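You operate a simulated robot arm through the tools that you are given. There is no shell and no other tool. Be economical: measure what you need, move in short steps, check, and stop when the job is done.

You are at the controls of a simulated robot arm. One attempt, no reset.

Task
Tip the cold tea out of the white mug, rinse it, empty it and fill it to the blue band.
Fine: all tips into the sink; fill from the tap, which ends off; the mug goes back; the other mug stays as it is.

Only the result counts: the job must be done as asked and must still hold three seconds after the hand-in. Knocking over, shifting, dropping, spilling or breaking anything else fails it.

Robot
A 7-joint arm with a two-finger parallel gripper, fixed in place. Base frame: the origin is at the foot of the arm, x ahead of it, y to its left, z up. Units: mm, rad, N and s.
With the tool pointing down near the work surface it reaches from about 340 to 740 mm from the base axis. Its first joint turns from -2.007 to 2.007 rad. Payload 3.91 kg.
Tool frame: the origin (TCP) lies between the finger pads and is the grasp point; the fingertips stand 30 mm ahead of it; z points along the fingers, y is the line along which they close. The gripper opens to 110 mm. The fingers are 20 mm wide and 10 mm thick; the gripper's body (48 by 112 mm) begins 55 mm behind the TCP.
Orientation is told as [roll, pitch, yaw] about the base's x, y, z axes, in that order, counted from this pose: with the fingers straight down and closing along the base's y, the tool's x points along the base's -x, its y along +y and its z along -z.

Tools
- The arm moves only by the tool send_rows. Its argument "targets" is one flat list of numbers, 7 for each row, row after row: the closure in counts, from 0 (fully open) to 255 (shut), then the shift along the tool's x, y, z in mm, then the turn, a rotation vector about the tool's x, y, z in rad. In form: [claw, tx, ty, tz, rx, ry, rz, claw, tx, ty, tz, rx, ry, rz, ...]. A call has 1 to 10 rows; each row shifts and turns the commanded pose from where the row before left it, along the tool's axes as they then stand. A row lasts 0.2 s, in which the tool goes at most 50 mm and 0.15 rad; a call with a longer step from one row to the next is refused whole, and so is a gripper value outside its range. Where a pose cannot be reached the arm comes as near as it can. A force on the tool above 50 N (or 10 N above the force at the start of the call, whichever is more), or a blocked arm, ends the call early, and 0.2 s more pass. Each finger travels about 108 mm/s and halts on what it meets, pressing with about 24 N; the grip force reading is that of the motor and also rises with nothing between the fingers. The clock runs only during rows and for 0.2 s after the last one: add rows that do not move to give the fingers time. It gives the time, the measured TCP pose, the force on the tool (base axes), the opening and the grip force at its end, in the units of the frame above (readings bear some noise).
- Cameras (640 x 400 px; columns grow to the right, rows downward): "scene" is fixed at [409.9, -648.7, 1622.6]; the picture's right is [1.00, -0.05, 0.00], its down [-0.05, -0.91, -0.40] and it looks along [0.02, 0.40, -0.92] (base axes); focal length 282 px, centre (320, 200). "wrist" rides on the gripper at [72, 17, -103] in the tool frame; the picture's right is [-0.23, 0.97, 0.00], its down [-0.76, -0.18, -0.62] and it looks along [-0.61, -0.14, 0.78] (tool axes); focal length 222 px, centre (320, 200). There is no depth. A picture from a camera that has moved, and an enlarged one, comes with that camera's place and axes in the base frame and with its lens. The place of the scene camera against the robot may be out by one fixed shift of up to 18 mm in any direction.
- camera(camera): a new picture of that camera. The clock stands still meanwhile.
- slide_trunk(by): slides the trunk up (or, below 0, down) by that many mm; the arm rides with it, the base frame stays. It gives what a move gives, with no picture.
- enlarge(camera, box): a new picture of the part [left, top, right, bottom] of that camera's present view, enlarged. The clock stands still meanwhile.
- sign_off(): hands the job in; it is judged then, once.

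Go step by step. Nothing tells you positions but the pictures and the camera data: compare them with the known pose of the tool, close in by small moves and look again before you grip or let go. The budget is 120 turns and 84 pictures, counting those below and the enlarged ones. Unless the task says otherwise, let go and move clear before handing in, and close with one line.

The tools are called after ">>>" by a JSON object that holds its "name" and its "arguments". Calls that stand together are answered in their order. send_rows: Moves the arm, as the interface text tells. Its arguments: {"type":"object","properties":{"targets":{"type":"array","items":{"type":"number"}}},"required":["targets"]} The other tools are called the same way: slide_trunk (by) slides the trunk up or down; camera (camera) takes a picture; enlarge (camera, box) takes an enlarged picture of a part of a camera's view; sign_off () hands the job in.

At the start:

```text
clock: 0.0
tool_pos: [301.0, -313.8, 1233.3]
tool_rot: [0.0, 0.0, 0.003]
contact_force: [0.1, 0.0, -0.4]
finger_gap: 110.0
grasp_force: 0.1
trunk travel left (down, up): [-825.0, 165.0]
```

scene: 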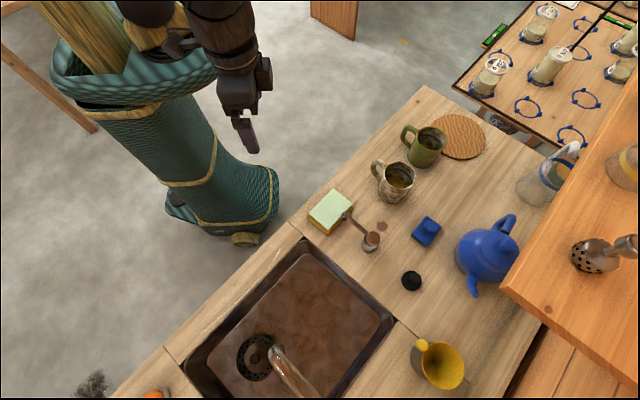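
wrist: 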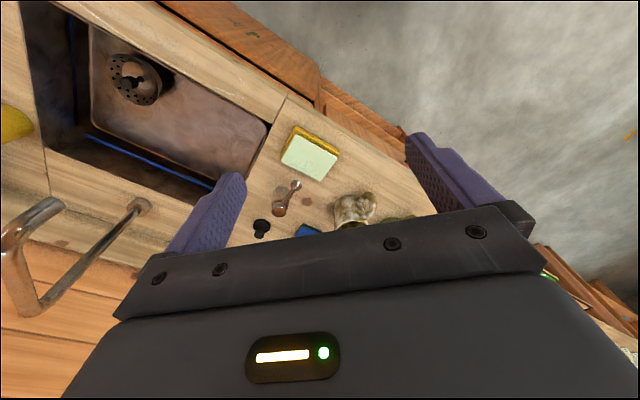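

I see the white (pale) mug beside a green mug on the counter, the sink with a tap at the bottom of the picture, and a lever-like object. I take closer looks first.

>>> {"name": "enlarge", "arguments": {"camera": "scene", "box": [300, 100, 540, 250]}}

>>> {"name": "enlarge", "arguments": {"camera": "scene", "box": [140, 240, 396, 400]}}

>>> {"name": "enlarge", "arguments": {"camera": "wrist", "box": [0, 80, 400, 330]}}

```text
2.67 times, centred on (420, 175) of scene
camera zoom: at [409.9, -648.7, 1622.6], right [1.0, -0.05, 0.0], down [-0.05, -0.91, -0.4], along [0.02, 0.4, -0.92], focal length 751 px, centre (53, 267)
```

zoom: 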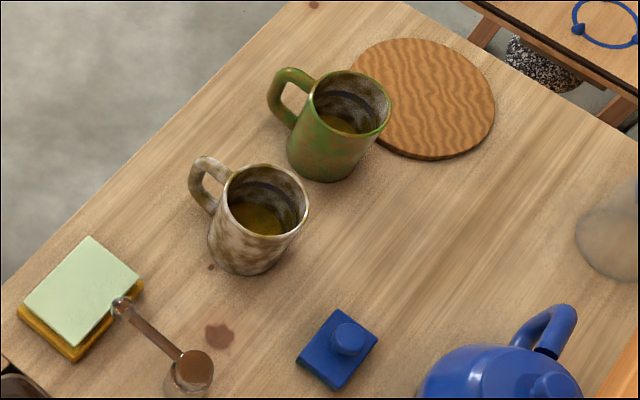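

```text
2.50 times, centred on (268, 320) of scene
camera zoom: at [409.9, -648.7, 1622.6], right [1.0, -0.05, 0.0], down [-0.05, -0.91, -0.4], along [0.02, 0.4, -0.92], focal length 704 px, centre (450, -100)
```

zoom: 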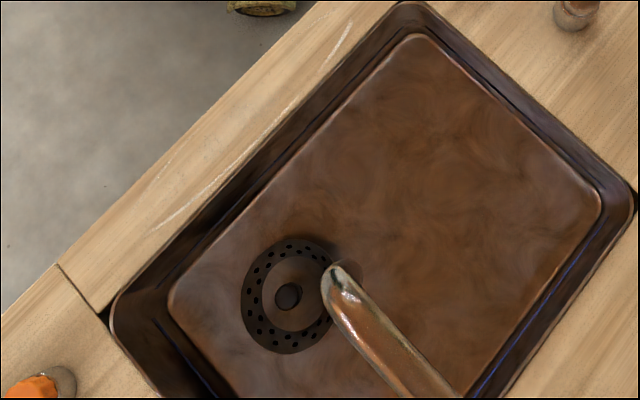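

```text
1.60 times, centred on (200, 205) of wrist
camera zoom: at [228.4, -296.1, 1335.1], right [0.23, 0.97, 0.0], down [0.76, -0.18, 0.62], along [0.61, -0.14, -0.78], focal length 355 px, centre (512, 192)
```

zoom: 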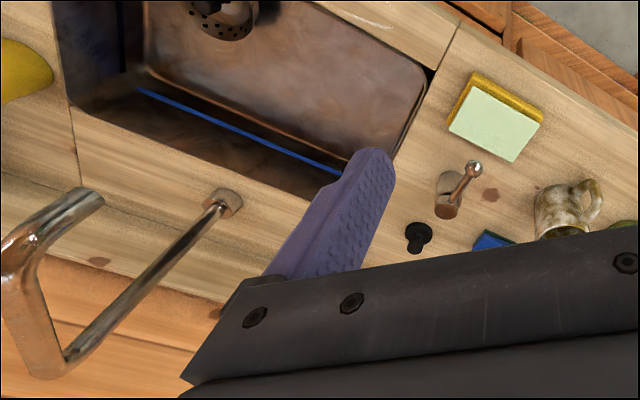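

The lever (post plus arm with ball) seems to be at about (555,-470,930), with its ball near (490,-410,930). The spout tip is near (333,-682,1108), and the white mug near (620,-300). I move over the lever to look closely.

>>> {"name": "send_rows", "arguments": {"targets": [0, -36, -23, 21, 0, 0, 0, 0, -36, -23, 21, 0, 0, 0, 0, -36, -23, 21, 0, 0, 0, 0, -36, -23, 21, 0, 0, 0, 0, -36, -23, 21, 0, 0, 0]}}

>>> {"name": "camera", "arguments": {"camera": "wrist"}}

>>> {"name": "camera", "arguments": {"camera": "scene"}}

```text
clock: 1.2
tool_pos: [482.7, -429.6, 1125.6]
tool_rot: [0.001, 0.002, 0.002]
contact_force: [0.3, -0.9, -0.7]
finger_gap: 109.8
grasp_force: 0.0
trunk travel left (down, up): [-825.0, 165.0]
```

```text
78 pictures are left
camera wrist: at [409.8, -411.5, 1228.8], right [0.23, 0.97, 0.0], down [0.76, -0.18, 0.62], along [0.61, -0.14, -0.78], focal length 222 px, centre (320, 200)
```

wrist: 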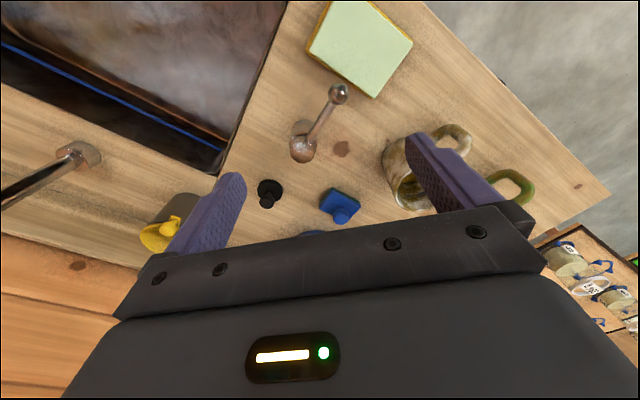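

```text
77 pictures are left
```

scene: 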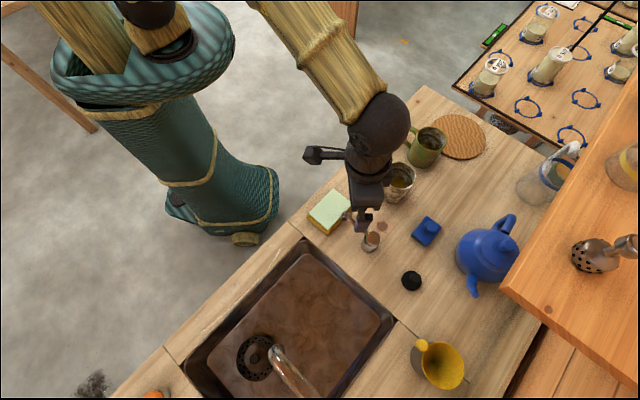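

>>> {"name": "enlarge", "arguments": {"camera": "wrist", "box": [220, 40, 460, 230]}}

```text
2.11 times, centred on (340, 135) of wrist
camera zoom: at [409.8, -411.5, 1228.8], right [0.23, 0.97, 0.0], down [0.76, -0.18, 0.62], along [0.61, -0.14, -0.78], focal length 468 px, centre (278, 337)
```

zoom: 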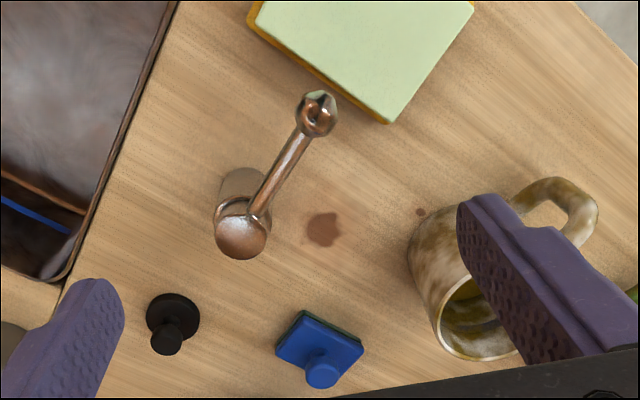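

The lever post stands at about (552,-471) with its ball near (482,-405,940). I turn the tool so the fingers straddle the lever arm, then look before lowering.

>>> {"name": "send_rows", "arguments": {"targets": [162, -7, 17, 0, 0, 0, 0, 162, 0, 0, 15, 0, 0, 0.131, 162, 0, 0, 15, 0, 0, 0.131, 162, 0, 0, 15, 0, 0, 0.131, 162, 0, 0, 15, 0, 0, 0.131, 162, 0, 0, 15, 0, 0, 0.131, 162, 0, 0, 15, 0, 0, 0.131]}}

>>> {"name": "camera", "arguments": {"camera": "wrist"}}

```text
clock: 2.8
tool_pos: [487.5, -411.0, 1038.6]
tool_rot: [0.0, 0.0, -0.788]
contact_force: [0.5, 0.6, 0.4]
finger_gap: 40.0
grasp_force: 0.1
trunk travel left (down, up): [-825.0, 165.0]
```

```text
75 pictures are left
camera wrist: at [449.0, -347.7, 1139.7], right [0.85, 0.53, 0.0], down [0.41, -0.67, 0.62], along [0.33, -0.53, -0.78], focal length 222 px, centre (320, 200)
```

wrist: 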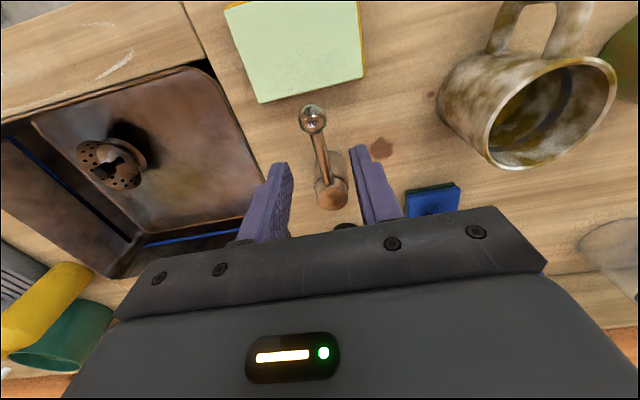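

The fingers are aligned on either side of the lever arm, so I lower onto it.

>>> {"name": "send_rows", "arguments": {"targets": [162, 0, 0, 30, 0, 0, 0, 162, 0, 0, 30, 0, 0, 0, 162, 0, 0, 19, 0, 0, 0]}}

>>> {"name": "enlarge", "arguments": {"camera": "scene", "box": [300, 160, 460, 260]}}

>>> {"name": "camera", "arguments": {"camera": "wrist"}}

```text
clock: 3.6
tool_pos: [488.9, -413.2, 959.1]
tool_rot: [0.001, -0.001, -0.784]
contact_force: [0.6, -1.0, -0.4]
finger_gap: 40.4
grasp_force: 0.0
trunk travel left (down, up): [-825.0, 165.0]
```

```text
4.00 times, centred on (380, 210) of scene
camera zoom: at [409.9, -648.7, 1622.6], right [1.0, -0.05, 0.0], down [-0.05, -0.91, -0.4], along [0.02, 0.4, -0.92], focal length 1126 px, centre (80, 160)
```

zoom: 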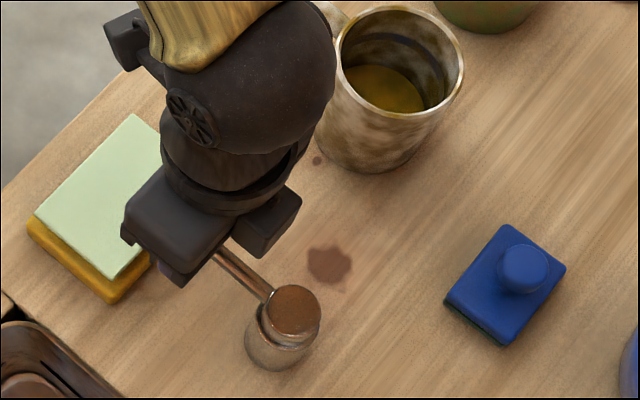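

```text
73 pictures are left
camera wrist: at [448.6, -348.6, 1062.1], right [0.85, 0.53, 0.0], down [0.41, -0.66, 0.62], along [0.33, -0.53, -0.78], focal length 222 px, centre (320, 200)
```

wrist: 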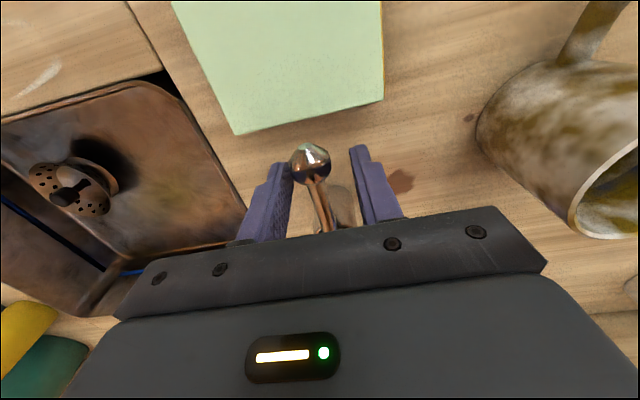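

The lever is between the fingers. I test it gently toward the sink side first.

>>> {"name": "send_rows", "arguments": {"targets": [162, 0, -6, 0, 0, 0, 0, 162, 0, -6, 0, 0, 0, 0, 162, 0, -6, 0, 0, 0, 0]}}

>>> {"name": "camera", "arguments": {"camera": "wrist"}}

```text
clock: 4.4
tool_pos: [477.3, -423.4, 959.4]
tool_rot: [0.002, -0.002, -0.783]
contact_force: [7.3, 8.2, 1.1]
finger_gap: 45.4
grasp_force: 5.3
trunk travel left (down, up): [-825.0, 165.0]
```

```text
72 pictures are left
camera wrist: at [438.0, -358.5, 1061.9], right [0.85, 0.53, 0.0], down [0.41, -0.66, 0.62], along [0.33, -0.53, -0.78], focal length 222 px, centre (320, 200)
```

wrist: 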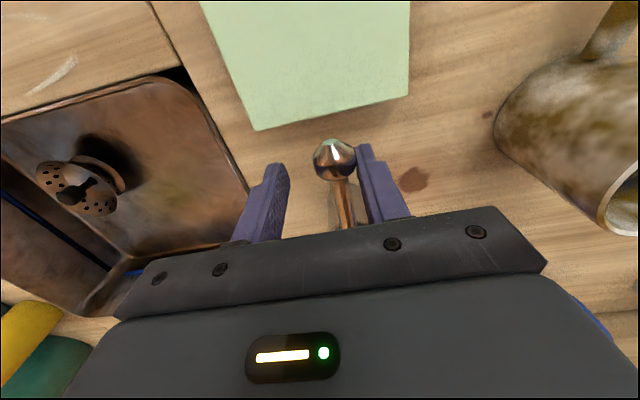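

It resists in that direction, since the finger gave way. I try the other way.

>>> {"name": "send_rows", "arguments": {"targets": [162, 0, 9, 0, 0, 0, 0, 162, 0, 9, 0, 0, 0, 0, 162, 0, 6, 0, 0, 0, 0, 162, 0, 6, 0, 0, 0, 0, 162, 0, 6, 0, 0, 0, 0]}}

>>> {"name": "camera", "arguments": {"camera": "wrist"}}

```text
clock: 5.6
tool_pos: [501.8, -398.7, 959.0]
tool_rot: [0.0, -0.001, -0.785]
contact_force: [-1.2, -0.3, 0.8]
finger_gap: 40.2
grasp_force: 0.4
trunk travel left (down, up): [-825.0, 165.0]
```

```text
71 pictures are left
camera wrist: at [461.6, -335.1, 1061.2], right [0.85, 0.53, 0.0], down [0.41, -0.66, 0.62], along [0.33, -0.53, -0.78], focal length 222 px, centre (320, 200)
```

wrist: 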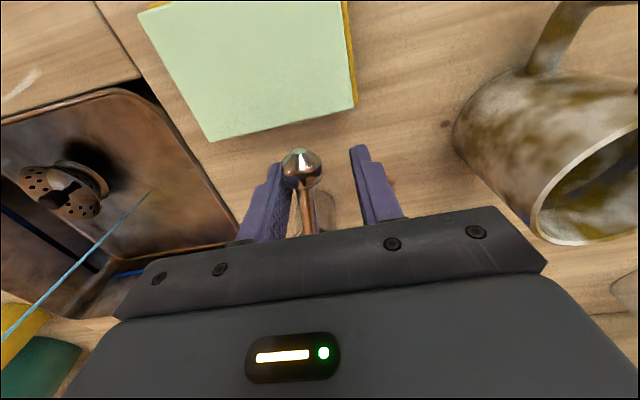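

Swinging the lever the other way opened the tap, and a thin stream now runs into the sink. I lift clear and look at the stream.

>>> {"name": "send_rows", "arguments": {"targets": [162, 0, 8, 0, 0, 0, 0, 162, 0, -7, 0, 0, 0, 0, 162, 0, 0, -40, 0, 0, 0, 100, 0, 0, -45, 0, 0, 0, 0, 0, 0, -45, 0, 0, 0]}}

>>> {"name": "enlarge", "arguments": {"camera": "scene", "box": [200, 240, 424, 380]}}

>>> {"name": "camera", "arguments": {"camera": "wrist"}}

```text
clock: 6.8
tool_pos: [500.3, -399.5, 1088.2]
tool_rot: [0.002, 0.001, -0.786]
contact_force: [0.4, 1.3, -0.3]
finger_gap: 110.0
grasp_force: 0.0
trunk travel left (down, up): [-825.0, 165.0]
```

```text
2.86 times, centred on (312, 310) of scene
camera zoom: at [409.9, -648.7, 1622.6], right [1.0, -0.05, 0.0], down [-0.05, -0.91, -0.4], along [0.02, 0.4, -0.92], focal length 804 px, centre (343, -114)
```

zoom: 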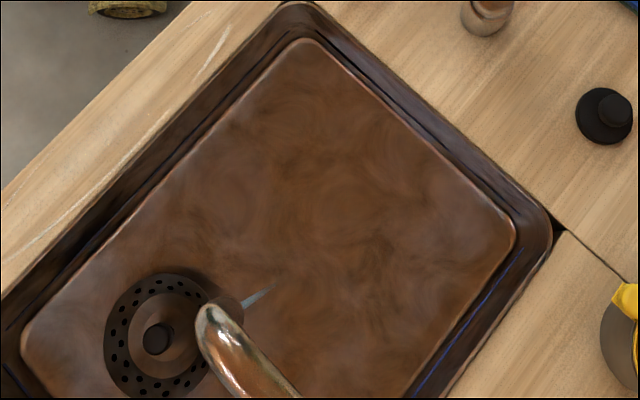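

```text
69 pictures are left
camera wrist: at [461.7, -334.4, 1191.2], right [0.85, 0.53, 0.0], down [0.41, -0.66, 0.62], along [0.33, -0.53, -0.78], focal length 222 px, centre (320, 200)
```

wrist: 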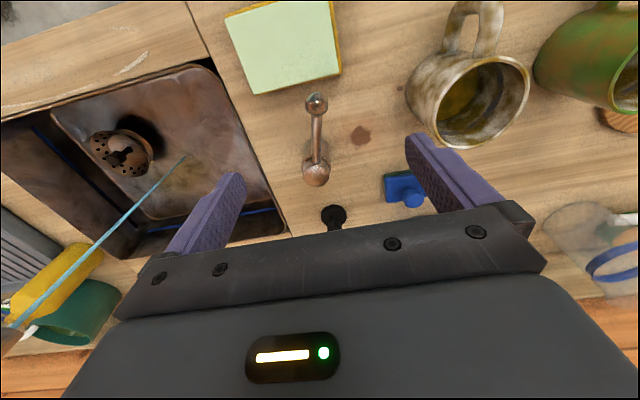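

The stream falls at about (327,-699), from about z=1100 down to the sink floor near z=740. Now I measure the mug.

>>> {"name": "enlarge", "arguments": {"camera": "wrist", "box": [400, 0, 560, 150]}}

>>> {"name": "enlarge", "arguments": {"camera": "scene", "box": [340, 120, 500, 220]}}

```text
2.67 times, centred on (480, 75) of wrist
camera zoom: at [461.7, -334.4, 1191.2], right [0.85, 0.53, 0.0], down [0.41, -0.66, 0.62], along [0.33, -0.53, -0.78], focal length 592 px, centre (-107, 533)
```

zoom: 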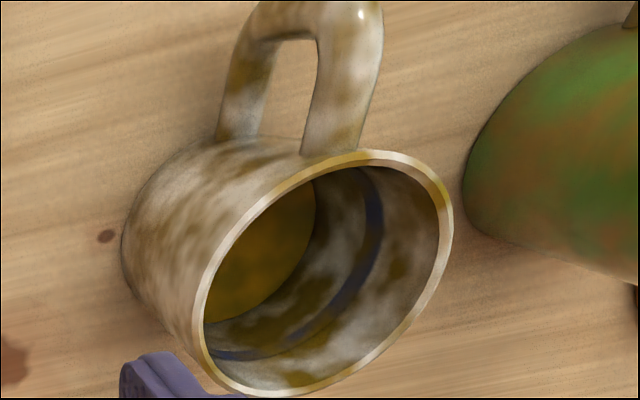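

```text
4.00 times, centred on (420, 170) of scene
camera zoom: at [409.9, -648.7, 1622.6], right [1.0, -0.05, 0.0], down [-0.05, -0.91, -0.4], along [0.02, 0.4, -0.92], focal length 1126 px, centre (-80, 320)
```

zoom: 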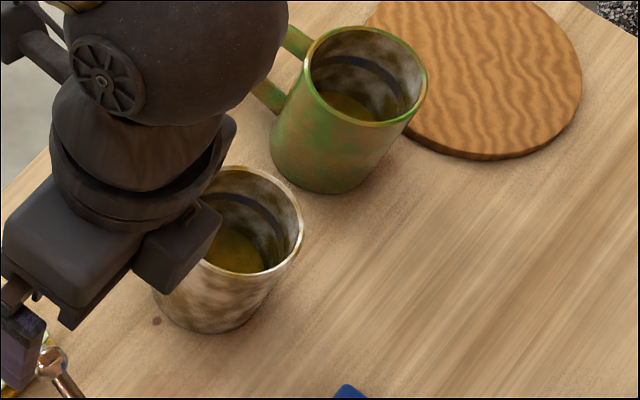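

I take the mug axis to be near (631,-306), the rim at z≈960, and the handle pointing toward about 135°. I plan to grip the body from above the handle, with the tool tilted 35° below horizontal and heading -45°. I go to a stand-off pose and look.

>>> {"name": "send_rows", "arguments": {"targets": [0, 19, 32, 8, 0, 0, 0, 0, 19, 32, 8, 0, 0, 0, 0, 19, 32, 8, 0, 0, 0, 0, 19, 32, 8, 0, 0, 0, 0, 19, 32, 8, 0, 0, 0]}}

>>> {"name": "send_rows", "arguments": {"targets": [0, 0, 0, 0, 0, -0.137, 0, 0, 0, 0, 0, 0, -0.137, 0, 0, 0, 0, 0, 0, -0.137, 0, 0, 0, 0, 0, 0, -0.137, 0, 0, 0, 0, 0, 0, -0.137, 0, 0, 0, 0, 0, 0, -0.137, 0, 0, 0, 0, 0, 0, -0.137, 0]}}

>>> {"name": "camera", "arguments": {"camera": "wrist"}}

>>> {"name": "camera", "arguments": {"camera": "scene"}}

```text
clock: 8.0
tool_pos: [550.4, -216.3, 1049.6]
tool_rot: [0.001, 0.0, -0.786]
contact_force: [-0.6, -0.6, 0.2]
finger_gap: 110.3
grasp_force: 0.0
trunk travel left (down, up): [-825.0, 165.0]
```

```text
clock: 9.6
tool_pos: [548.1, -217.9, 1049.6]
tool_rot: [0.0, -0.962, -0.785]
contact_force: [0.3, 0.1, -0.5]
finger_gap: 109.7
grasp_force: 0.1
trunk travel left (down, up): [-825.0, 165.0]
```

```text
66 pictures are left
camera wrist: at [470.4, -115.6, 1047.8], right [0.78, 0.6, 0.19], down [-0.18, -0.07, 0.98], along [0.6, -0.8, 0.05], focal length 222 px, centre (320, 200)
```

wrist: 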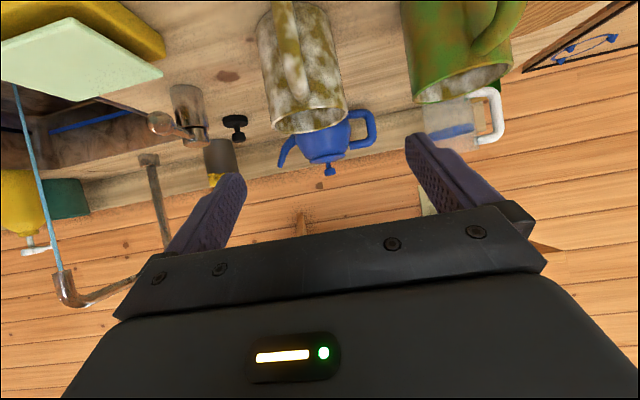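

```text
65 pictures are left
```

scene: 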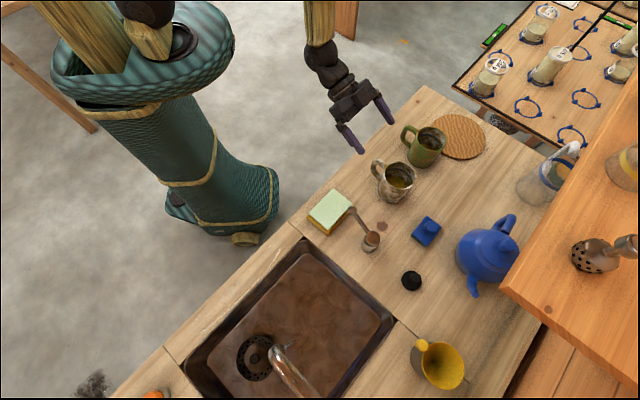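

>>> {"name": "enlarge", "arguments": {"camera": "wrist", "box": [200, 0, 520, 200]}}

>>> {"name": "enlarge", "arguments": {"camera": "scene", "box": [340, 120, 500, 220]}}

```text
2.00 times, centred on (360, 100) of wrist
camera zoom: at [470.4, -115.6, 1047.8], right [0.78, 0.6, 0.19], down [-0.18, -0.07, 0.98], along [0.6, -0.8, 0.05], focal length 444 px, centre (240, 400)
```

zoom: 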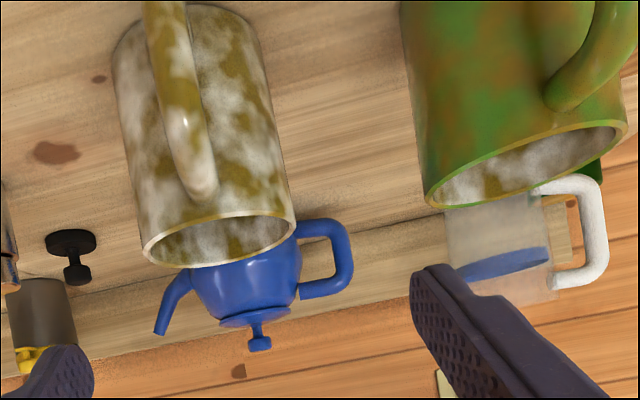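

```text
4.00 times, centred on (420, 170) of scene
camera zoom: at [409.9, -648.7, 1622.6], right [1.0, -0.05, 0.0], down [-0.05, -0.91, -0.4], along [0.02, 0.4, -0.92], focal length 1126 px, centre (-80, 320)
```

zoom: 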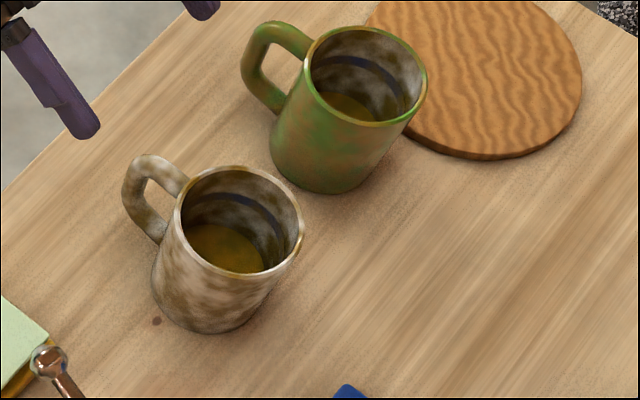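

The white mug's rim centre comes out at about (621,-305,973) with a diameter of about 83, and the handle reaches up to about z 965. I steepen slightly to 43°, align sideways and approach partway.

>>> {"name": "send_rows", "arguments": {"targets": [0, 0, -10, 0, 0, 0.14, 0, 0, 0, 0, 30, 0, 0, 0, 0, 0, 0, 30, 0, 0, 0, 0, 0, 0, 0, 0, 0, 0]}}

>>> {"name": "camera", "arguments": {"camera": "wrist"}}

>>> {"name": "enlarge", "arguments": {"camera": "scene", "box": [320, 100, 480, 200]}}

```text
clock: 10.6
tool_pos: [571.8, -255.8, 1007.9]
tool_rot: [0.001, -0.818, -0.785]
contact_force: [0.5, -1.2, 0.3]
finger_gap: 110.0
grasp_force: 0.2
trunk travel left (down, up): [-825.0, 165.0]
```

```text
62 pictures are left
camera wrist: at [495.1, -154.3, 1024.8], right [0.8, 0.58, 0.17], down [-0.08, -0.17, 0.98], along [0.6, -0.8, -0.09], focal length 222 px, centre (320, 200)
```

wrist: 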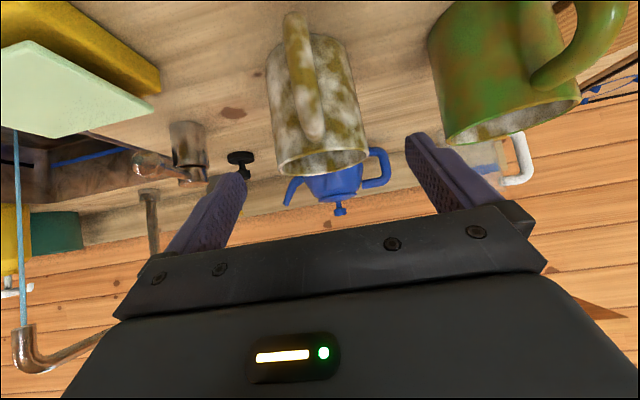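

```text
4.00 times, centred on (400, 150) of scene
camera zoom: at [409.9, -648.7, 1622.6], right [1.0, -0.05, 0.0], down [-0.05, -0.91, -0.4], along [0.02, 0.4, -0.92], focal length 1126 px, centre (0, 400)
```

zoom: 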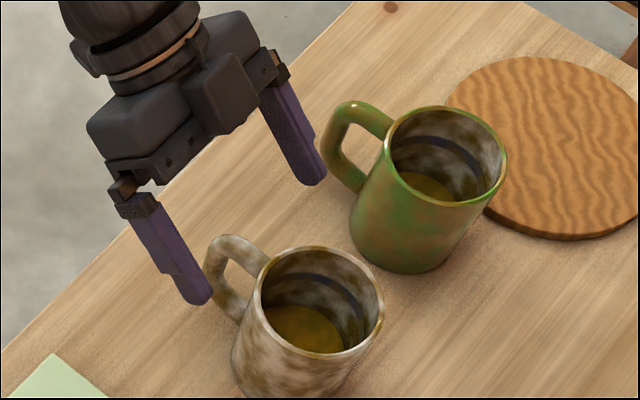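

Lateral alignment matches. I move on about 80 mm along the tool axis to straddle the body.

>>> {"name": "send_rows", "arguments": {"targets": [0, 0, 0, 20, 0, 0, 0, 0, 0, 0, 20, 0, 0, 0, 0, 0, 0, 20, 0, 0, 0, 0, 0, 0, 20, 0, 0, 0, 0, 0, 0, 0, 0, 0, 0]}}

>>> {"name": "camera", "arguments": {"camera": "wrist"}}

>>> {"name": "enlarge", "arguments": {"camera": "scene", "box": [320, 120, 480, 220]}}

```text
clock: 11.8
tool_pos: [613.0, -297.0, 952.7]
tool_rot: [0.002, -0.819, -0.786]
contact_force: [0.6, 0.0, -0.3]
finger_gap: 109.8
grasp_force: 0.0
trunk travel left (down, up): [-825.0, 165.0]
```

```text
60 pictures are left
camera wrist: at [536.3, -195.5, 970.2], right [0.8, 0.58, 0.17], down [-0.08, -0.17, 0.98], along [0.6, -0.8, -0.09], focal length 222 px, centre (320, 200)
```

wrist: 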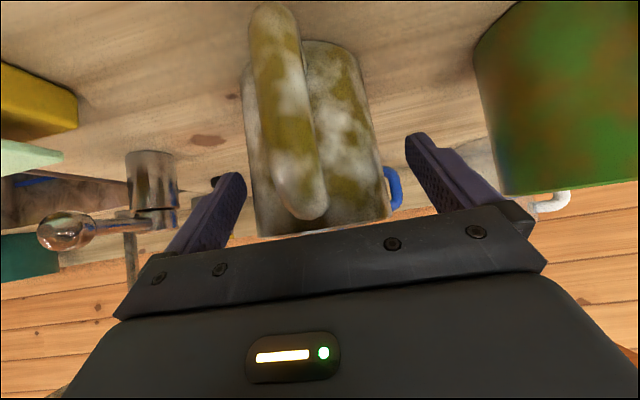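

```text
4.00 times, centred on (400, 170) of scene
camera zoom: at [409.9, -648.7, 1622.6], right [1.0, -0.05, 0.0], down [-0.05, -0.91, -0.4], along [0.02, 0.4, -0.92], focal length 1126 px, centre (0, 320)
```

zoom: 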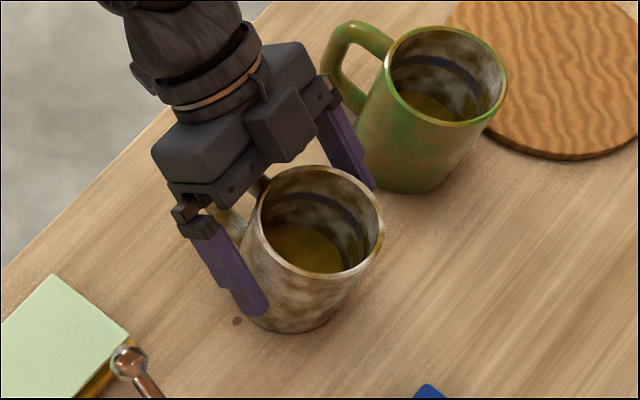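

The fingers straddle the body with the handle under the palm. I go 4 mm deeper and close.

>>> {"name": "send_rows", "arguments": {"targets": [0, 0, 0, 4, 0, 0, 0, 0, 0, 0, 0, 0, 0, 0]}}

>>> {"name": "send_rows", "arguments": {"targets": [60, 0, 0, 0, 0, 0, 0, 120, 0, 0, 0, 0, 0, 0, 255, 0, 0, 0, 0, 0, 0, 255, 0, 0, 0, 0, 0, 0]}}

>>> {"name": "enlarge", "arguments": {"camera": "scene", "box": [320, 120, 480, 220]}}

```text
clock: 12.4
tool_pos: [613.9, -299.4, 951.0]
tool_rot: [0.0, -0.819, -0.785]
contact_force: [-0.7, 1.9, 4.6]
finger_gap: 110.2
grasp_force: 0.1
trunk travel left (down, up): [-825.0, 165.0]
```

```text
clock: 13.4
tool_pos: [615.2, -299.6, 951.0]
tool_rot: [0.0, -0.821, -0.789]
contact_force: [-2.0, -4.2, 6.9]
finger_gap: 82.5
grasp_force: 24.0
trunk travel left (down, up): [-825.0, 165.0]
```

```text
4.00 times, centred on (400, 170) of scene
camera zoom: at [409.9, -648.7, 1622.6], right [1.0, -0.05, 0.0], down [-0.05, -0.91, -0.4], along [0.02, 0.4, -0.92], focal length 1126 px, centre (0, 320)
```

zoom: 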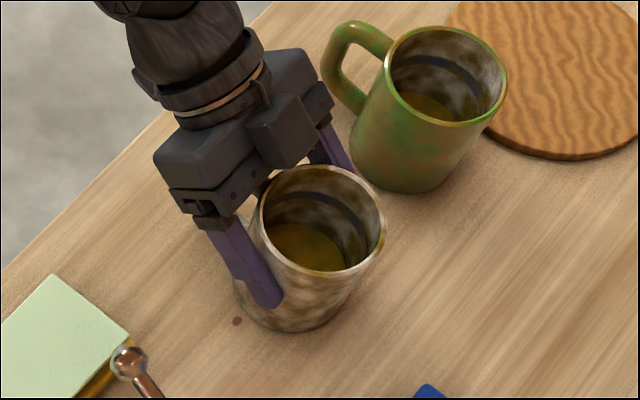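

The mug is gripped (82.5 mm). I lift straight up.

>>> {"name": "send_rows", "arguments": {"targets": [255, -7.3, 0, -6.8, 0, 0, 0, 255, -14.6, 0, -13.7, 0, 0, 0, 255, -14.6, 0, -13.7, 0, 0, 0, 255, -14.6, 0, -13.7, 0, 0, 0, 255, -14.6, 0, -13.7, 0, 0, 0, 255, -14.6, 0, -13.7, 0, 0, 0, 255, -14.6, 0, -13.7, 0, 0, 0, 255, -7.3, 0, -6.8, 0, 0, 0, 255, 0, 0, 0, 0, 0, 0]}}

>>> {"name": "camera", "arguments": {"camera": "scene"}}

```text
clock: 15.4
tool_pos: [615.5, -299.5, 1090.2]
tool_rot: [0.0, -0.818, -0.786]
contact_force: [-0.3, -0.4, -2.9]
finger_gap: 82.1
grasp_force: 24.1
trunk travel left (down, up): [-825.0, 165.0]
```

```text
57 pictures are left
```

scene: 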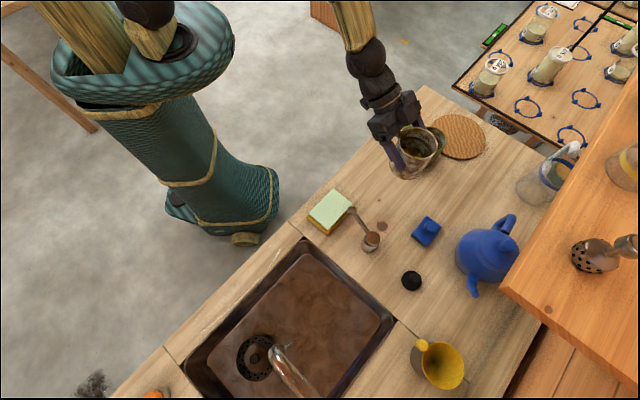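

The tea is still in the mug. I carry it over the sink, high above the lever.

>>> {"name": "send_rows", "arguments": {"targets": [255, -1, -15, 1.1, 0, 0, 0, 255, -2.4, -35, 2.6, 0, 0, 0, 255, -3.1, -45, 3.3, 0, 0, 0, 255, -3.1, -45, 3.3, 0, 0, 0, 255, -3.1, -45, 3.3, 0, 0, 0, 255, -3.1, -45, 3.3, 0, 0, 0, 255, -3.1, -45, 3.3, 0, 0, 0, 255, -3.1, -45, 3.3, 0, 0, 0, 255, -2.8, -40, 3, 0, 0, 0, 255, -1.7, -25, 1.8, 0, 0, 0]}}

>>> {"name": "camera", "arguments": {"camera": "scene"}}

```text
clock: 17.6
tool_pos: [369.0, -599.6, 1089.4]
tool_rot: [0.001, -0.82, -0.786]
contact_force: [-0.4, -0.2, -3.9]
finger_gap: 82.4
grasp_force: 23.9
trunk travel left (down, up): [-825.0, 165.0]
```

```text
56 pictures are left
```

scene: 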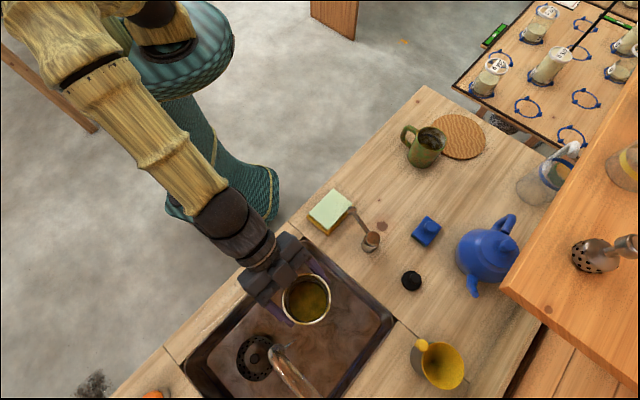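

It is over the sink clear of the spout. I lower to about z=980, then tip it sideways.

>>> {"name": "send_rows", "arguments": {"targets": [255, 20, 0, 18.8, 0, 0, 0, 255, 20, 0, 18.8, 0, 0, 0, 255, 20, 0, 18.8, 0, 0, 0, 255, 20, 0, 18.8, 0, 0, 0]}}

>>> {"name": "send_rows", "arguments": {"targets": [255, 0, 0, 0, 0.0956, 0, -0.1022, 255, 0, 0, 0, 0.0956, 0, -0.1022, 255, 0, 0, 0, 0.0956, 0, -0.1022, 255, 0, 0, 0, 0.0956, 0, -0.1022]}}

>>> {"name": "camera", "arguments": {"camera": "scene"}}

```text
clock: 18.6
tool_pos: [371.6, -601.2, 980.6]
tool_rot: [-0.002, -0.819, -0.786]
contact_force: [0.2, 1.0, -3.3]
finger_gap: 82.2
grasp_force: 23.9
trunk travel left (down, up): [-825.0, 165.0]
```

```text
clock: 19.6
tool_pos: [371.1, -600.2, 982.2]
tool_rot: [-0.747, -0.667, -0.269]
contact_force: [-0.8, 0.1, -3.3]
finger_gap: 82.2
grasp_force: 24.3
trunk travel left (down, up): [-825.0, 165.0]
```

```text
55 pictures are left
```

scene: 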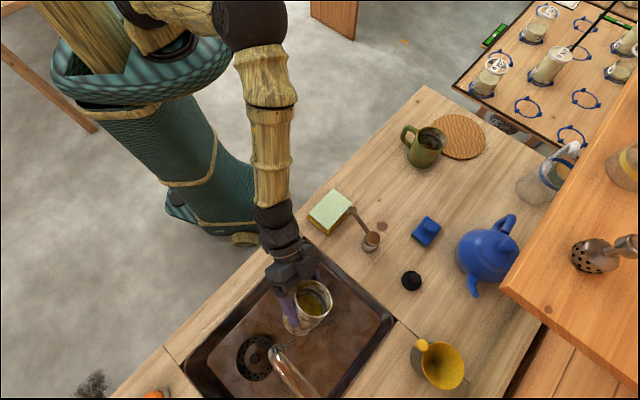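

It tilts as planned, over the sink. I continue to full tipping.

>>> {"name": "send_rows", "arguments": {"targets": [255, 0, 0, 0, 0.0956, 0, -0.1022, 255, 0, 0, 0, 0.0956, 0, -0.1022, 255, 0, 0, 0, 0.0956, 0, -0.1022, 255, 0, 0, 0, 0.0956, 0, -0.1022, 255, 0, 0, 0, 0.0956, 0, -0.1022, 255, 0, 0, 0, 0.0956, 0, -0.1022]}}

>>> {"name": "camera", "arguments": {"camera": "scene"}}

```text
clock: 21.0
tool_pos: [371.0, -598.8, 981.0]
tool_rot: [-1.455, -0.123, 0.027]
contact_force: [0.9, 0.9, -3.5]
finger_gap: 82.5
grasp_force: 23.7
trunk travel left (down, up): [-825.0, 165.0]
```

```text
54 pictures are left
```

scene: 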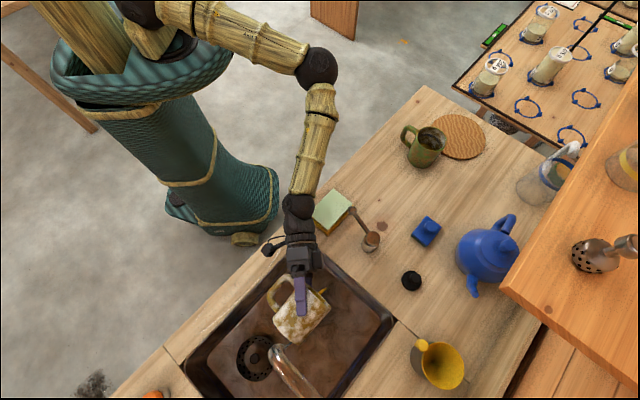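

Tea pours into the sink. I tip further and wait a little.

>>> {"name": "send_rows", "arguments": {"targets": [255, 0, 0, 0, 0.0956, 0, -0.1022, 255, 0, 0, 0, 0.0956, 0, -0.1022, 255, 0, 0, 0, 0.0956, 0, -0.1022, 255, 0, 0, 0, 0.0956, 0, -0.1022, 255, 0, 0, 0, 0.0956, 0, -0.1022, 255, 0, 0, 0, 0, 0, 0, 255, 0, 0, 0, 0, 0, 0, 255, 0, 0, 0, 0, 0, 0, 255, 0, 0, 0, 0, 0, 0, 255, 0, 0, 0, 0, 0, 0]}}

>>> {"name": "camera", "arguments": {"camera": "scene"}}

```text
clock: 23.2
tool_pos: [364.9, -597.7, 992.6]
tool_rot: [-1.966, 0.371, -0.045]
contact_force: [1.0, -0.5, -2.9]
finger_gap: 82.2
grasp_force: 23.6
trunk travel left (down, up): [-825.0, 165.0]
```

```text
53 pictures are left
```

scene: 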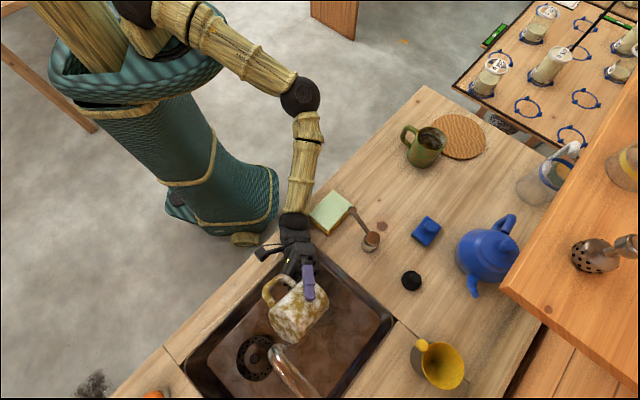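

The pour stream has stopped. I rotate the mug back upright and look inside.

>>> {"name": "send_rows", "arguments": {"targets": [255, 0, 0, 0, -0.0956, 0, 0.1022, 255, 0, 0, 0, -0.0956, 0, 0.1022, 255, 0, 0, 0, -0.0956, 0, 0.1022, 255, 0, 0, 0, -0.0956, 0, 0.1022, 255, 0, 0, 0, -0.0956, 0, 0.1022, 255, 0, 0, 0, -0.0956, 0, 0.1022, 255, 0, 0, 0, -0.0956, 0, 0.1022, 255, 0, 0, 0, -0.0956, 0, 0.1022]}}

>>> {"name": "send_rows", "arguments": {"targets": [255, 0, 0, 0, -0.0956, 0, 0.1022, 255, 0, 0, 0, -0.0956, 0, 0.1022, 255, 0, 0, 0, -0.0956, 0, 0.1022, 255, 0, 0, 0, -0.0956, 0, 0.1022, 255, 0, 0, 0, -0.0956, 0, 0.1022, 255, 0, 0, 0, -0.0956, 0, 0.1022, 255, 0, 0, 0, -0.0956, 0, 0.1022, 255, 0, 0, 0, 0, 0, 0]}}

>>> {"name": "enlarge", "arguments": {"camera": "scene", "box": [200, 220, 392, 340]}}

```text
clock: 25.0
tool_pos: [369.6, -600.4, 980.4]
tool_rot: [-1.138, -0.422, -0.062]
contact_force: [-0.5, 0.2, -2.7]
finger_gap: 82.5
grasp_force: 23.9
trunk travel left (down, up): [-825.0, 165.0]
```

```text
clock: 26.8
tool_pos: [375.4, -596.9, 979.6]
tool_rot: [0.001, -0.816, -0.78]
contact_force: [1.0, 0.9, -3.2]
finger_gap: 82.3
grasp_force: 23.5
trunk travel left (down, up): [-825.0, 165.0]
```

```text
3.33 times, centred on (296, 280) of scene
camera zoom: at [409.9, -648.7, 1622.6], right [1.0, -0.05, 0.0], down [-0.05, -0.91, -0.4], along [0.02, 0.4, -0.92], focal length 938 px, centre (400, -67)
```

zoom: 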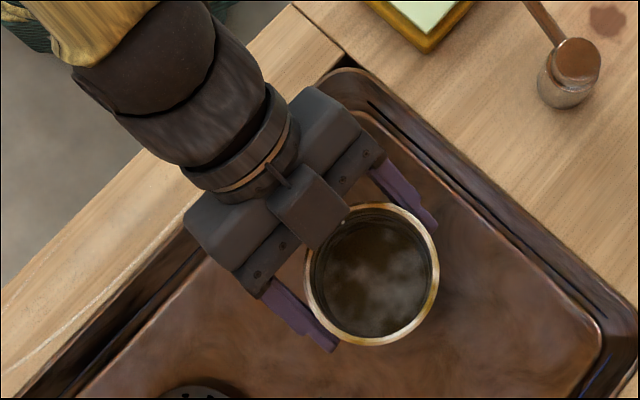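

The mug is emptied. I back off, move sideways, then push it forward into the stream for the rinse.

>>> {"name": "send_rows", "arguments": {"targets": [255, 15.3, 0, -16.4, 0, 0, 0, 255, 15.3, 0, -16.4, 0, 0, 0, 255, 0, -34, 0, 0, 0, 0, 255, 0, -35, 0, 0, 0, 0, 255, 0, -34, 0, 0, 0, 0, 255, 0, 0, 0, 0, 0, 0]}}

>>> {"name": "enlarge", "arguments": {"camera": "scene", "box": [180, 240, 372, 360]}}

>>> {"name": "camera", "arguments": {"camera": "wrist"}}

```text
clock: 28.2
tool_pos: [266.4, -641.2, 979.5]
tool_rot: [0.001, -0.818, -0.782]
contact_force: [-0.8, 0.0, -2.6]
finger_gap: 82.6
grasp_force: 23.8
trunk travel left (down, up): [-825.0, 165.0]
```

```text
3.33 times, centred on (276, 300) of scene
camera zoom: at [409.9, -648.7, 1622.6], right [1.0, -0.05, 0.0], down [-0.05, -0.91, -0.4], along [0.02, 0.4, -0.92], focal length 938 px, centre (467, -133)
```

zoom: 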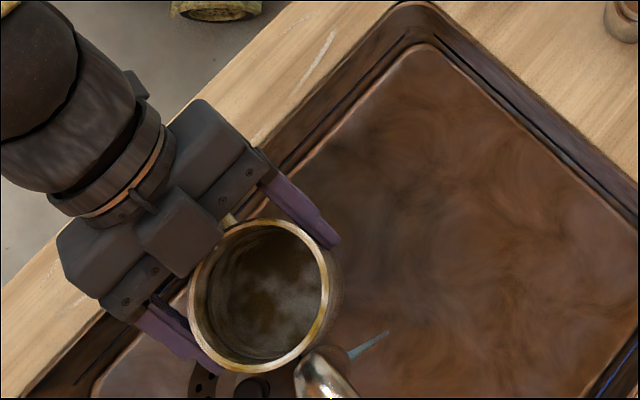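

```text
50 pictures are left
camera wrist: at [189.9, -539.7, 997.1], right [0.8, 0.58, 0.17], down [-0.08, -0.17, 0.98], along [0.6, -0.8, -0.09], focal length 222 px, centre (320, 200)
```

wrist: 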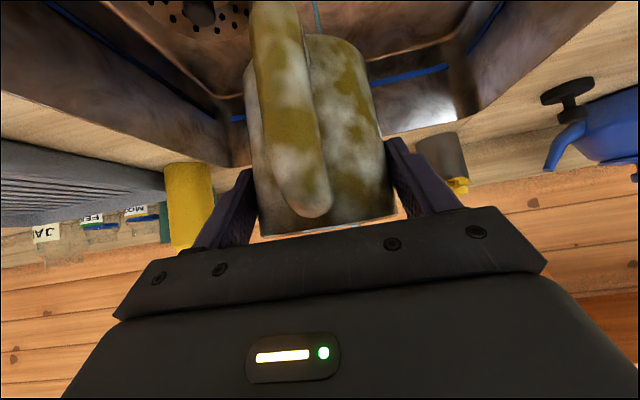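

The stream's position refines to about (333,-684). I shift 17 mm left and move 59 mm forward so it falls into the mug.

>>> {"name": "send_rows", "arguments": {"targets": [255, 0, 17, 0, 0, 0, 0, 255, -13.5, 0, 14.4, 0, 0, 0, 255, -13.5, 0, 14.4, 0, 0, 0, 255, -13.3, 0, 14.3, 0, 0, 0, 255, 0, 0, 0, 0, 0, 0]}}

>>> {"name": "enlarge", "arguments": {"camera": "scene", "box": [200, 260, 392, 380]}}

>>> {"name": "camera", "arguments": {"camera": "wrist"}}

```text
clock: 29.4
tool_pos: [320.3, -671.6, 981.4]
tool_rot: [0.0, -0.818, -0.785]
contact_force: [1.0, -0.5, -3.3]
finger_gap: 82.3
grasp_force: 23.7
trunk travel left (down, up): [-825.0, 165.0]
```

```text
3.33 times, centred on (296, 320) of scene
camera zoom: at [409.9, -648.7, 1622.6], right [1.0, -0.05, 0.0], down [-0.05, -0.91, -0.4], along [0.02, 0.4, -0.92], focal length 938 px, centre (400, -200)
```

zoom: 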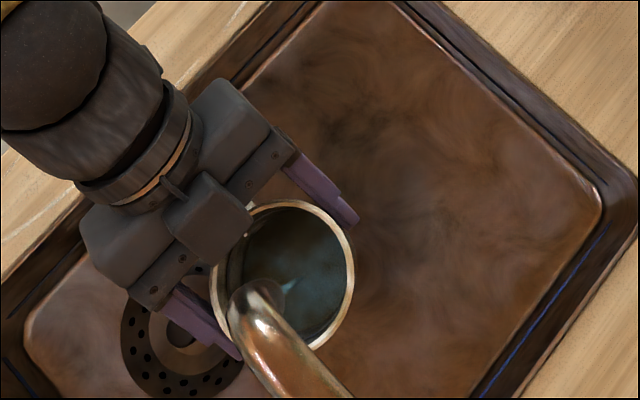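

```text
48 pictures are left
camera wrist: at [243.7, -569.2, 997.8], right [0.8, 0.58, 0.17], down [-0.08, -0.17, 0.98], along [0.6, -0.8, -0.09], focal length 222 px, centre (320, 200)
```

wrist: 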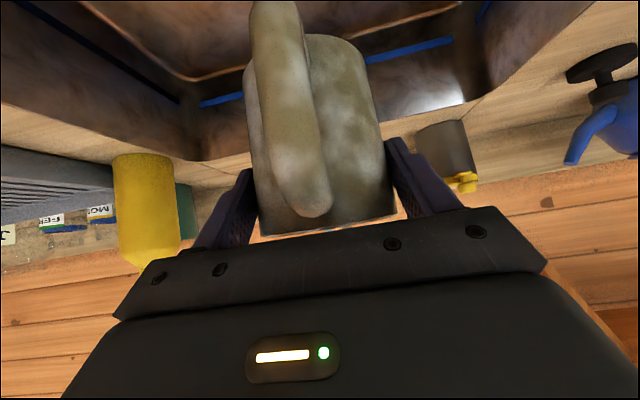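

The stream goes into the mug, and it's filling already with the stains fading. I wait a second and check the level.

>>> {"name": "send_rows", "arguments": {"targets": [255, 0, 0, 0, 0, 0, 0, 255, 0, 0, 0, 0, 0, 0, 255, 0, 0, 0, 0, 0, 0, 255, 0, 0, 0, 0, 0, 0]}}

>>> {"name": "enlarge", "arguments": {"camera": "scene", "box": [240, 300, 336, 360]}}

```text
clock: 30.4
tool_pos: [319.9, -671.7, 982.0]
tool_rot: [0.0, -0.818, -0.786]
contact_force: [0.0, 0.5, -2.6]
finger_gap: 82.3
grasp_force: 23.7
trunk travel left (down, up): [-825.0, 165.0]
```

```text
6.67 times, centred on (288, 330) of scene
camera zoom: at [409.9, -648.7, 1622.6], right [1.0, -0.05, 0.0], down [-0.05, -0.91, -0.4], along [0.02, 0.4, -0.92], focal length 1877 px, centre (533, -667)
```

zoom: 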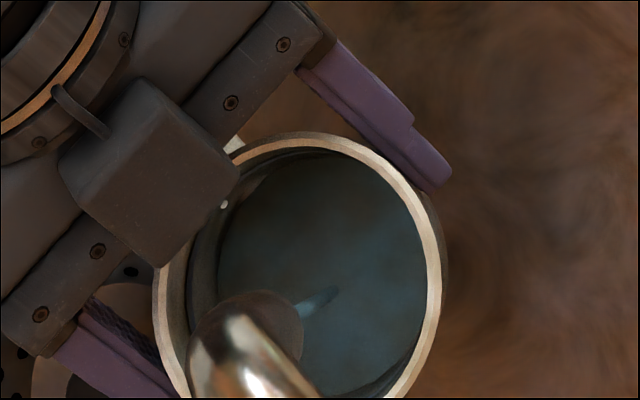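

>>> {"name": "send_rows", "arguments": {"targets": [255, 0, 0, 0, 0, 0, 0, 255, 0, 0, 0, 0, 0, 0, 255, 0, 0, 0, 0, 0, 0, 255, 0, 0, 0, 0, 0, 0, 255, 0, 0, 0, 0, 0, 0, 255, 0, 0, 0, 0, 0, 0, 255, 0, 0, 0, 0, 0, 0, 255, 0, 0, 0, 0, 0, 0]}}

>>> {"name": "enlarge", "arguments": {"camera": "scene", "box": [240, 300, 336, 360]}}

```text
clock: 32.2
tool_pos: [319.4, -671.1, 980.9]
tool_rot: [-0.001, -0.819, -0.786]
contact_force: [0.2, -0.1, -3.3]
finger_gap: 82.5
grasp_force: 24.1
trunk travel left (down, up): [-825.0, 165.0]
```

```text
6.67 times, centred on (288, 330) of scene
camera zoom: at [409.9, -648.7, 1622.6], right [1.0, -0.05, 0.0], down [-0.05, -0.91, -0.4], along [0.02, 0.4, -0.92], focal length 1877 px, centre (533, -667)
```

zoom: 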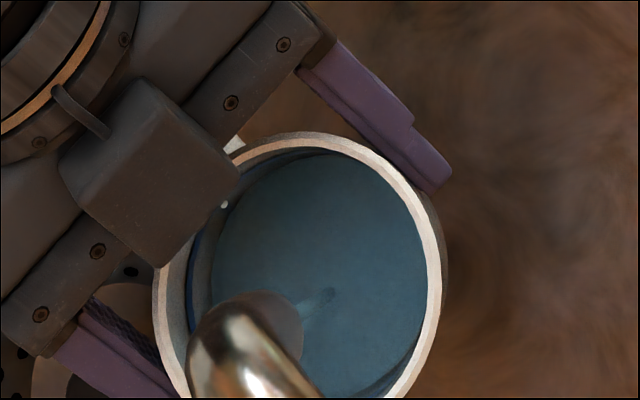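

The mug already looks clean, and the blue band is visible. I pull out of the stream and go back to the tipping spot with this rinse water.

>>> {"name": "send_rows", "arguments": {"targets": [255, 13.4, 0, -14.4, 0, 0, 0, 255, 13.4, 0, -14.4, 0, 0, 0, 255, 13.4, 0, -14.4, 0, 0, 0, 255, 0, 22, 0, 0, 0, 0, 255, 0, 35, 0, 0, 0, 0, 255, 0, 30, 0, 0, 0, 0, 255, -15.3, 0, 16.4, 0, 0, 0, 255, -15.3, 0, 16.4, 0, 0, 0, 255, 0, 0, 0, 0, 0, 0]}}

>>> {"name": "enlarge", "arguments": {"camera": "scene", "box": [240, 230, 400, 330]}}

```text
clock: 34.2
tool_pos: [370.1, -599.9, 980.1]
tool_rot: [0.0, -0.818, -0.787]
contact_force: [-0.7, 0.1, -4.0]
finger_gap: 82.5
grasp_force: 24.4
trunk travel left (down, up): [-825.0, 165.0]
```

```text
4.00 times, centred on (320, 280) of scene
camera zoom: at [409.9, -648.7, 1622.6], right [1.0, -0.05, 0.0], down [-0.05, -0.91, -0.4], along [0.02, 0.4, -0.92], focal length 1126 px, centre (320, -120)
```

zoom: 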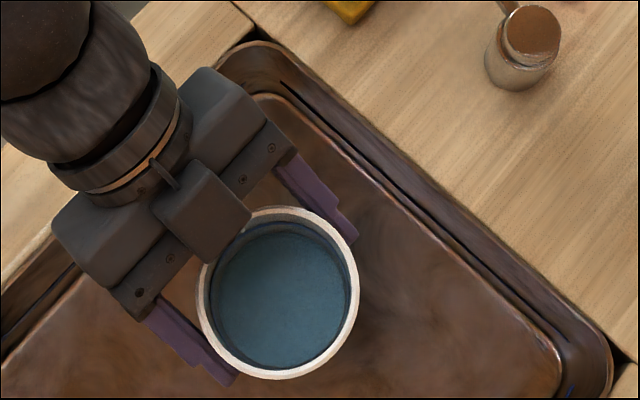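

Rinse water is in and the mug is over the tipping spot. I pour it out the same way.

>>> {"name": "send_rows", "arguments": {"targets": [255, 0, 0, 0, 0.0956, 0, -0.1022, 255, 0, 0, 0, 0.0956, 0, -0.1022, 255, 0, 0, 0, 0.0956, 0, -0.1022, 255, 0, 0, 0, 0.0956, 0, -0.1022, 255, 0, 0, 0, 0.0956, 0, -0.1022, 255, 0, 0, 0, 0.0956, 0, -0.1022, 255, 0, 0, 0, 0.0956, 0, -0.1022, 255, 0, 0, 0, 0.0956, 0, -0.1022]}}

>>> {"name": "send_rows", "arguments": {"targets": [255, 0, 0, 0, 0.0956, 0, -0.1022, 255, 0, 0, 0, 0.0956, 0, -0.1022, 255, 0, 0, 0, 0.0956, 0, -0.1022, 255, 0, 0, 0, 0.0956, 0, -0.1022, 255, 0, 0, 0, 0.0956, 0, -0.1022, 255, 0, 0, 0, 0.0956, 0, -0.1022, 255, 0, 0, 0, 0, 0, 0, 255, 0, 0, 0, 0, 0, 0, 255, 0, 0, 0, 0, 0, 0, 255, 0, 0, 0, 0, 0, 0]}}

>>> {"name": "camera", "arguments": {"camera": "scene"}}

```text
clock: 36.0
tool_pos: [372.0, -598.9, 980.8]
tool_rot: [-1.255, -0.323, -0.018]
contact_force: [0.0, -0.6, -3.7]
finger_gap: 82.5
grasp_force: 23.5
trunk travel left (down, up): [-825.0, 165.0]
```

```text
clock: 38.2
tool_pos: [368.5, -599.4, 981.1]
tool_rot: [-1.843, 0.277, -0.006]
contact_force: [0.6, 0.4, -2.4]
finger_gap: 82.1
grasp_force: 24.2
trunk travel left (down, up): [-825.0, 165.0]
```

```text
44 pictures are left
```

scene: 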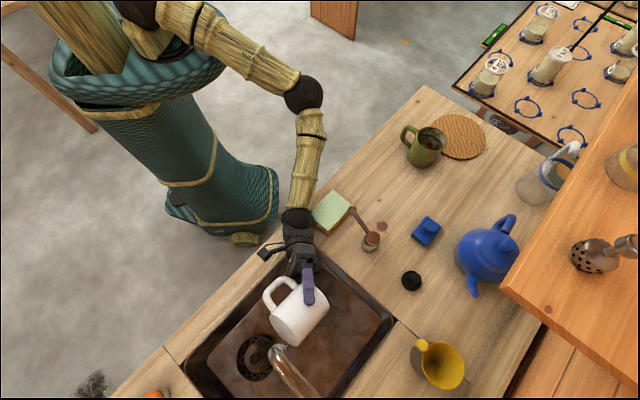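

The rinse water is out and the mug is clean white. I rotate it back upright.

>>> {"name": "send_rows", "arguments": {"targets": [255, 0, 0, 0, -0.0956, 0, 0.1022, 255, 0, 0, 0, -0.0956, 0, 0.1022, 255, 0, 0, 0, -0.0956, 0, 0.1022, 255, 0, 0, 0, -0.0956, 0, 0.1022, 255, 0, 0, 0, -0.0956, 0, 0.1022, 255, 0, 0, 0, -0.0956, 0, 0.1022, 255, 0, 0, 0, -0.0956, 0, 0.1022]}}

>>> {"name": "send_rows", "arguments": {"targets": [255, 0, 0, 0, -0.0956, 0, 0.1022, 255, 0, 0, 0, -0.0956, 0, 0.1022, 255, 0, 0, 0, -0.0956, 0, 0.1022, 255, 0, 0, 0, -0.0956, 0, 0.1022, 255, 0, 0, 0, -0.0956, 0, 0.1022, 255, 0, 0, 0, -0.0956, 0, 0.1022, 255, 0, 0, 0, -0.0956, 0, 0.1022, 255, 0, 0, 0, 0, 0, 0]}}

>>> {"name": "enlarge", "arguments": {"camera": "scene", "box": [240, 230, 400, 330]}}

```text
clock: 39.8
tool_pos: [369.4, -599.0, 980.5]
tool_rot: [-1.139, -0.42, -0.061]
contact_force: [-0.3, 0.4, -3.6]
finger_gap: 82.4
grasp_force: 24.1
trunk travel left (down, up): [-825.0, 165.0]
```

```text
clock: 41.6
tool_pos: [373.8, -599.0, 980.7]
tool_rot: [0.002, -0.818, -0.787]
contact_force: [0.6, 1.5, -2.7]
finger_gap: 82.3
grasp_force: 24.2
trunk travel left (down, up): [-825.0, 165.0]
```

```text
4.00 times, centred on (320, 280) of scene
camera zoom: at [409.9, -648.7, 1622.6], right [1.0, -0.05, 0.0], down [-0.05, -0.91, -0.4], along [0.02, 0.4, -0.92], focal length 1126 px, centre (320, -120)
```

zoom: 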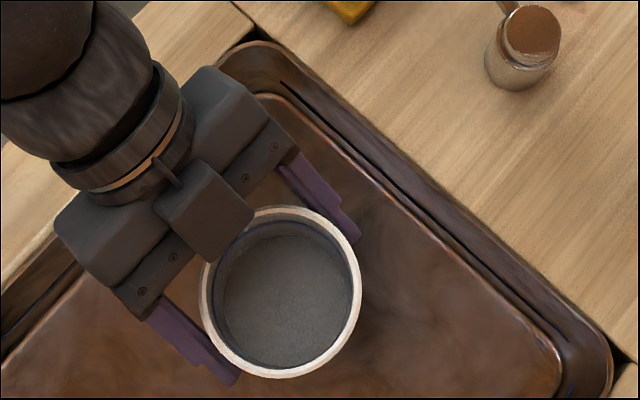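

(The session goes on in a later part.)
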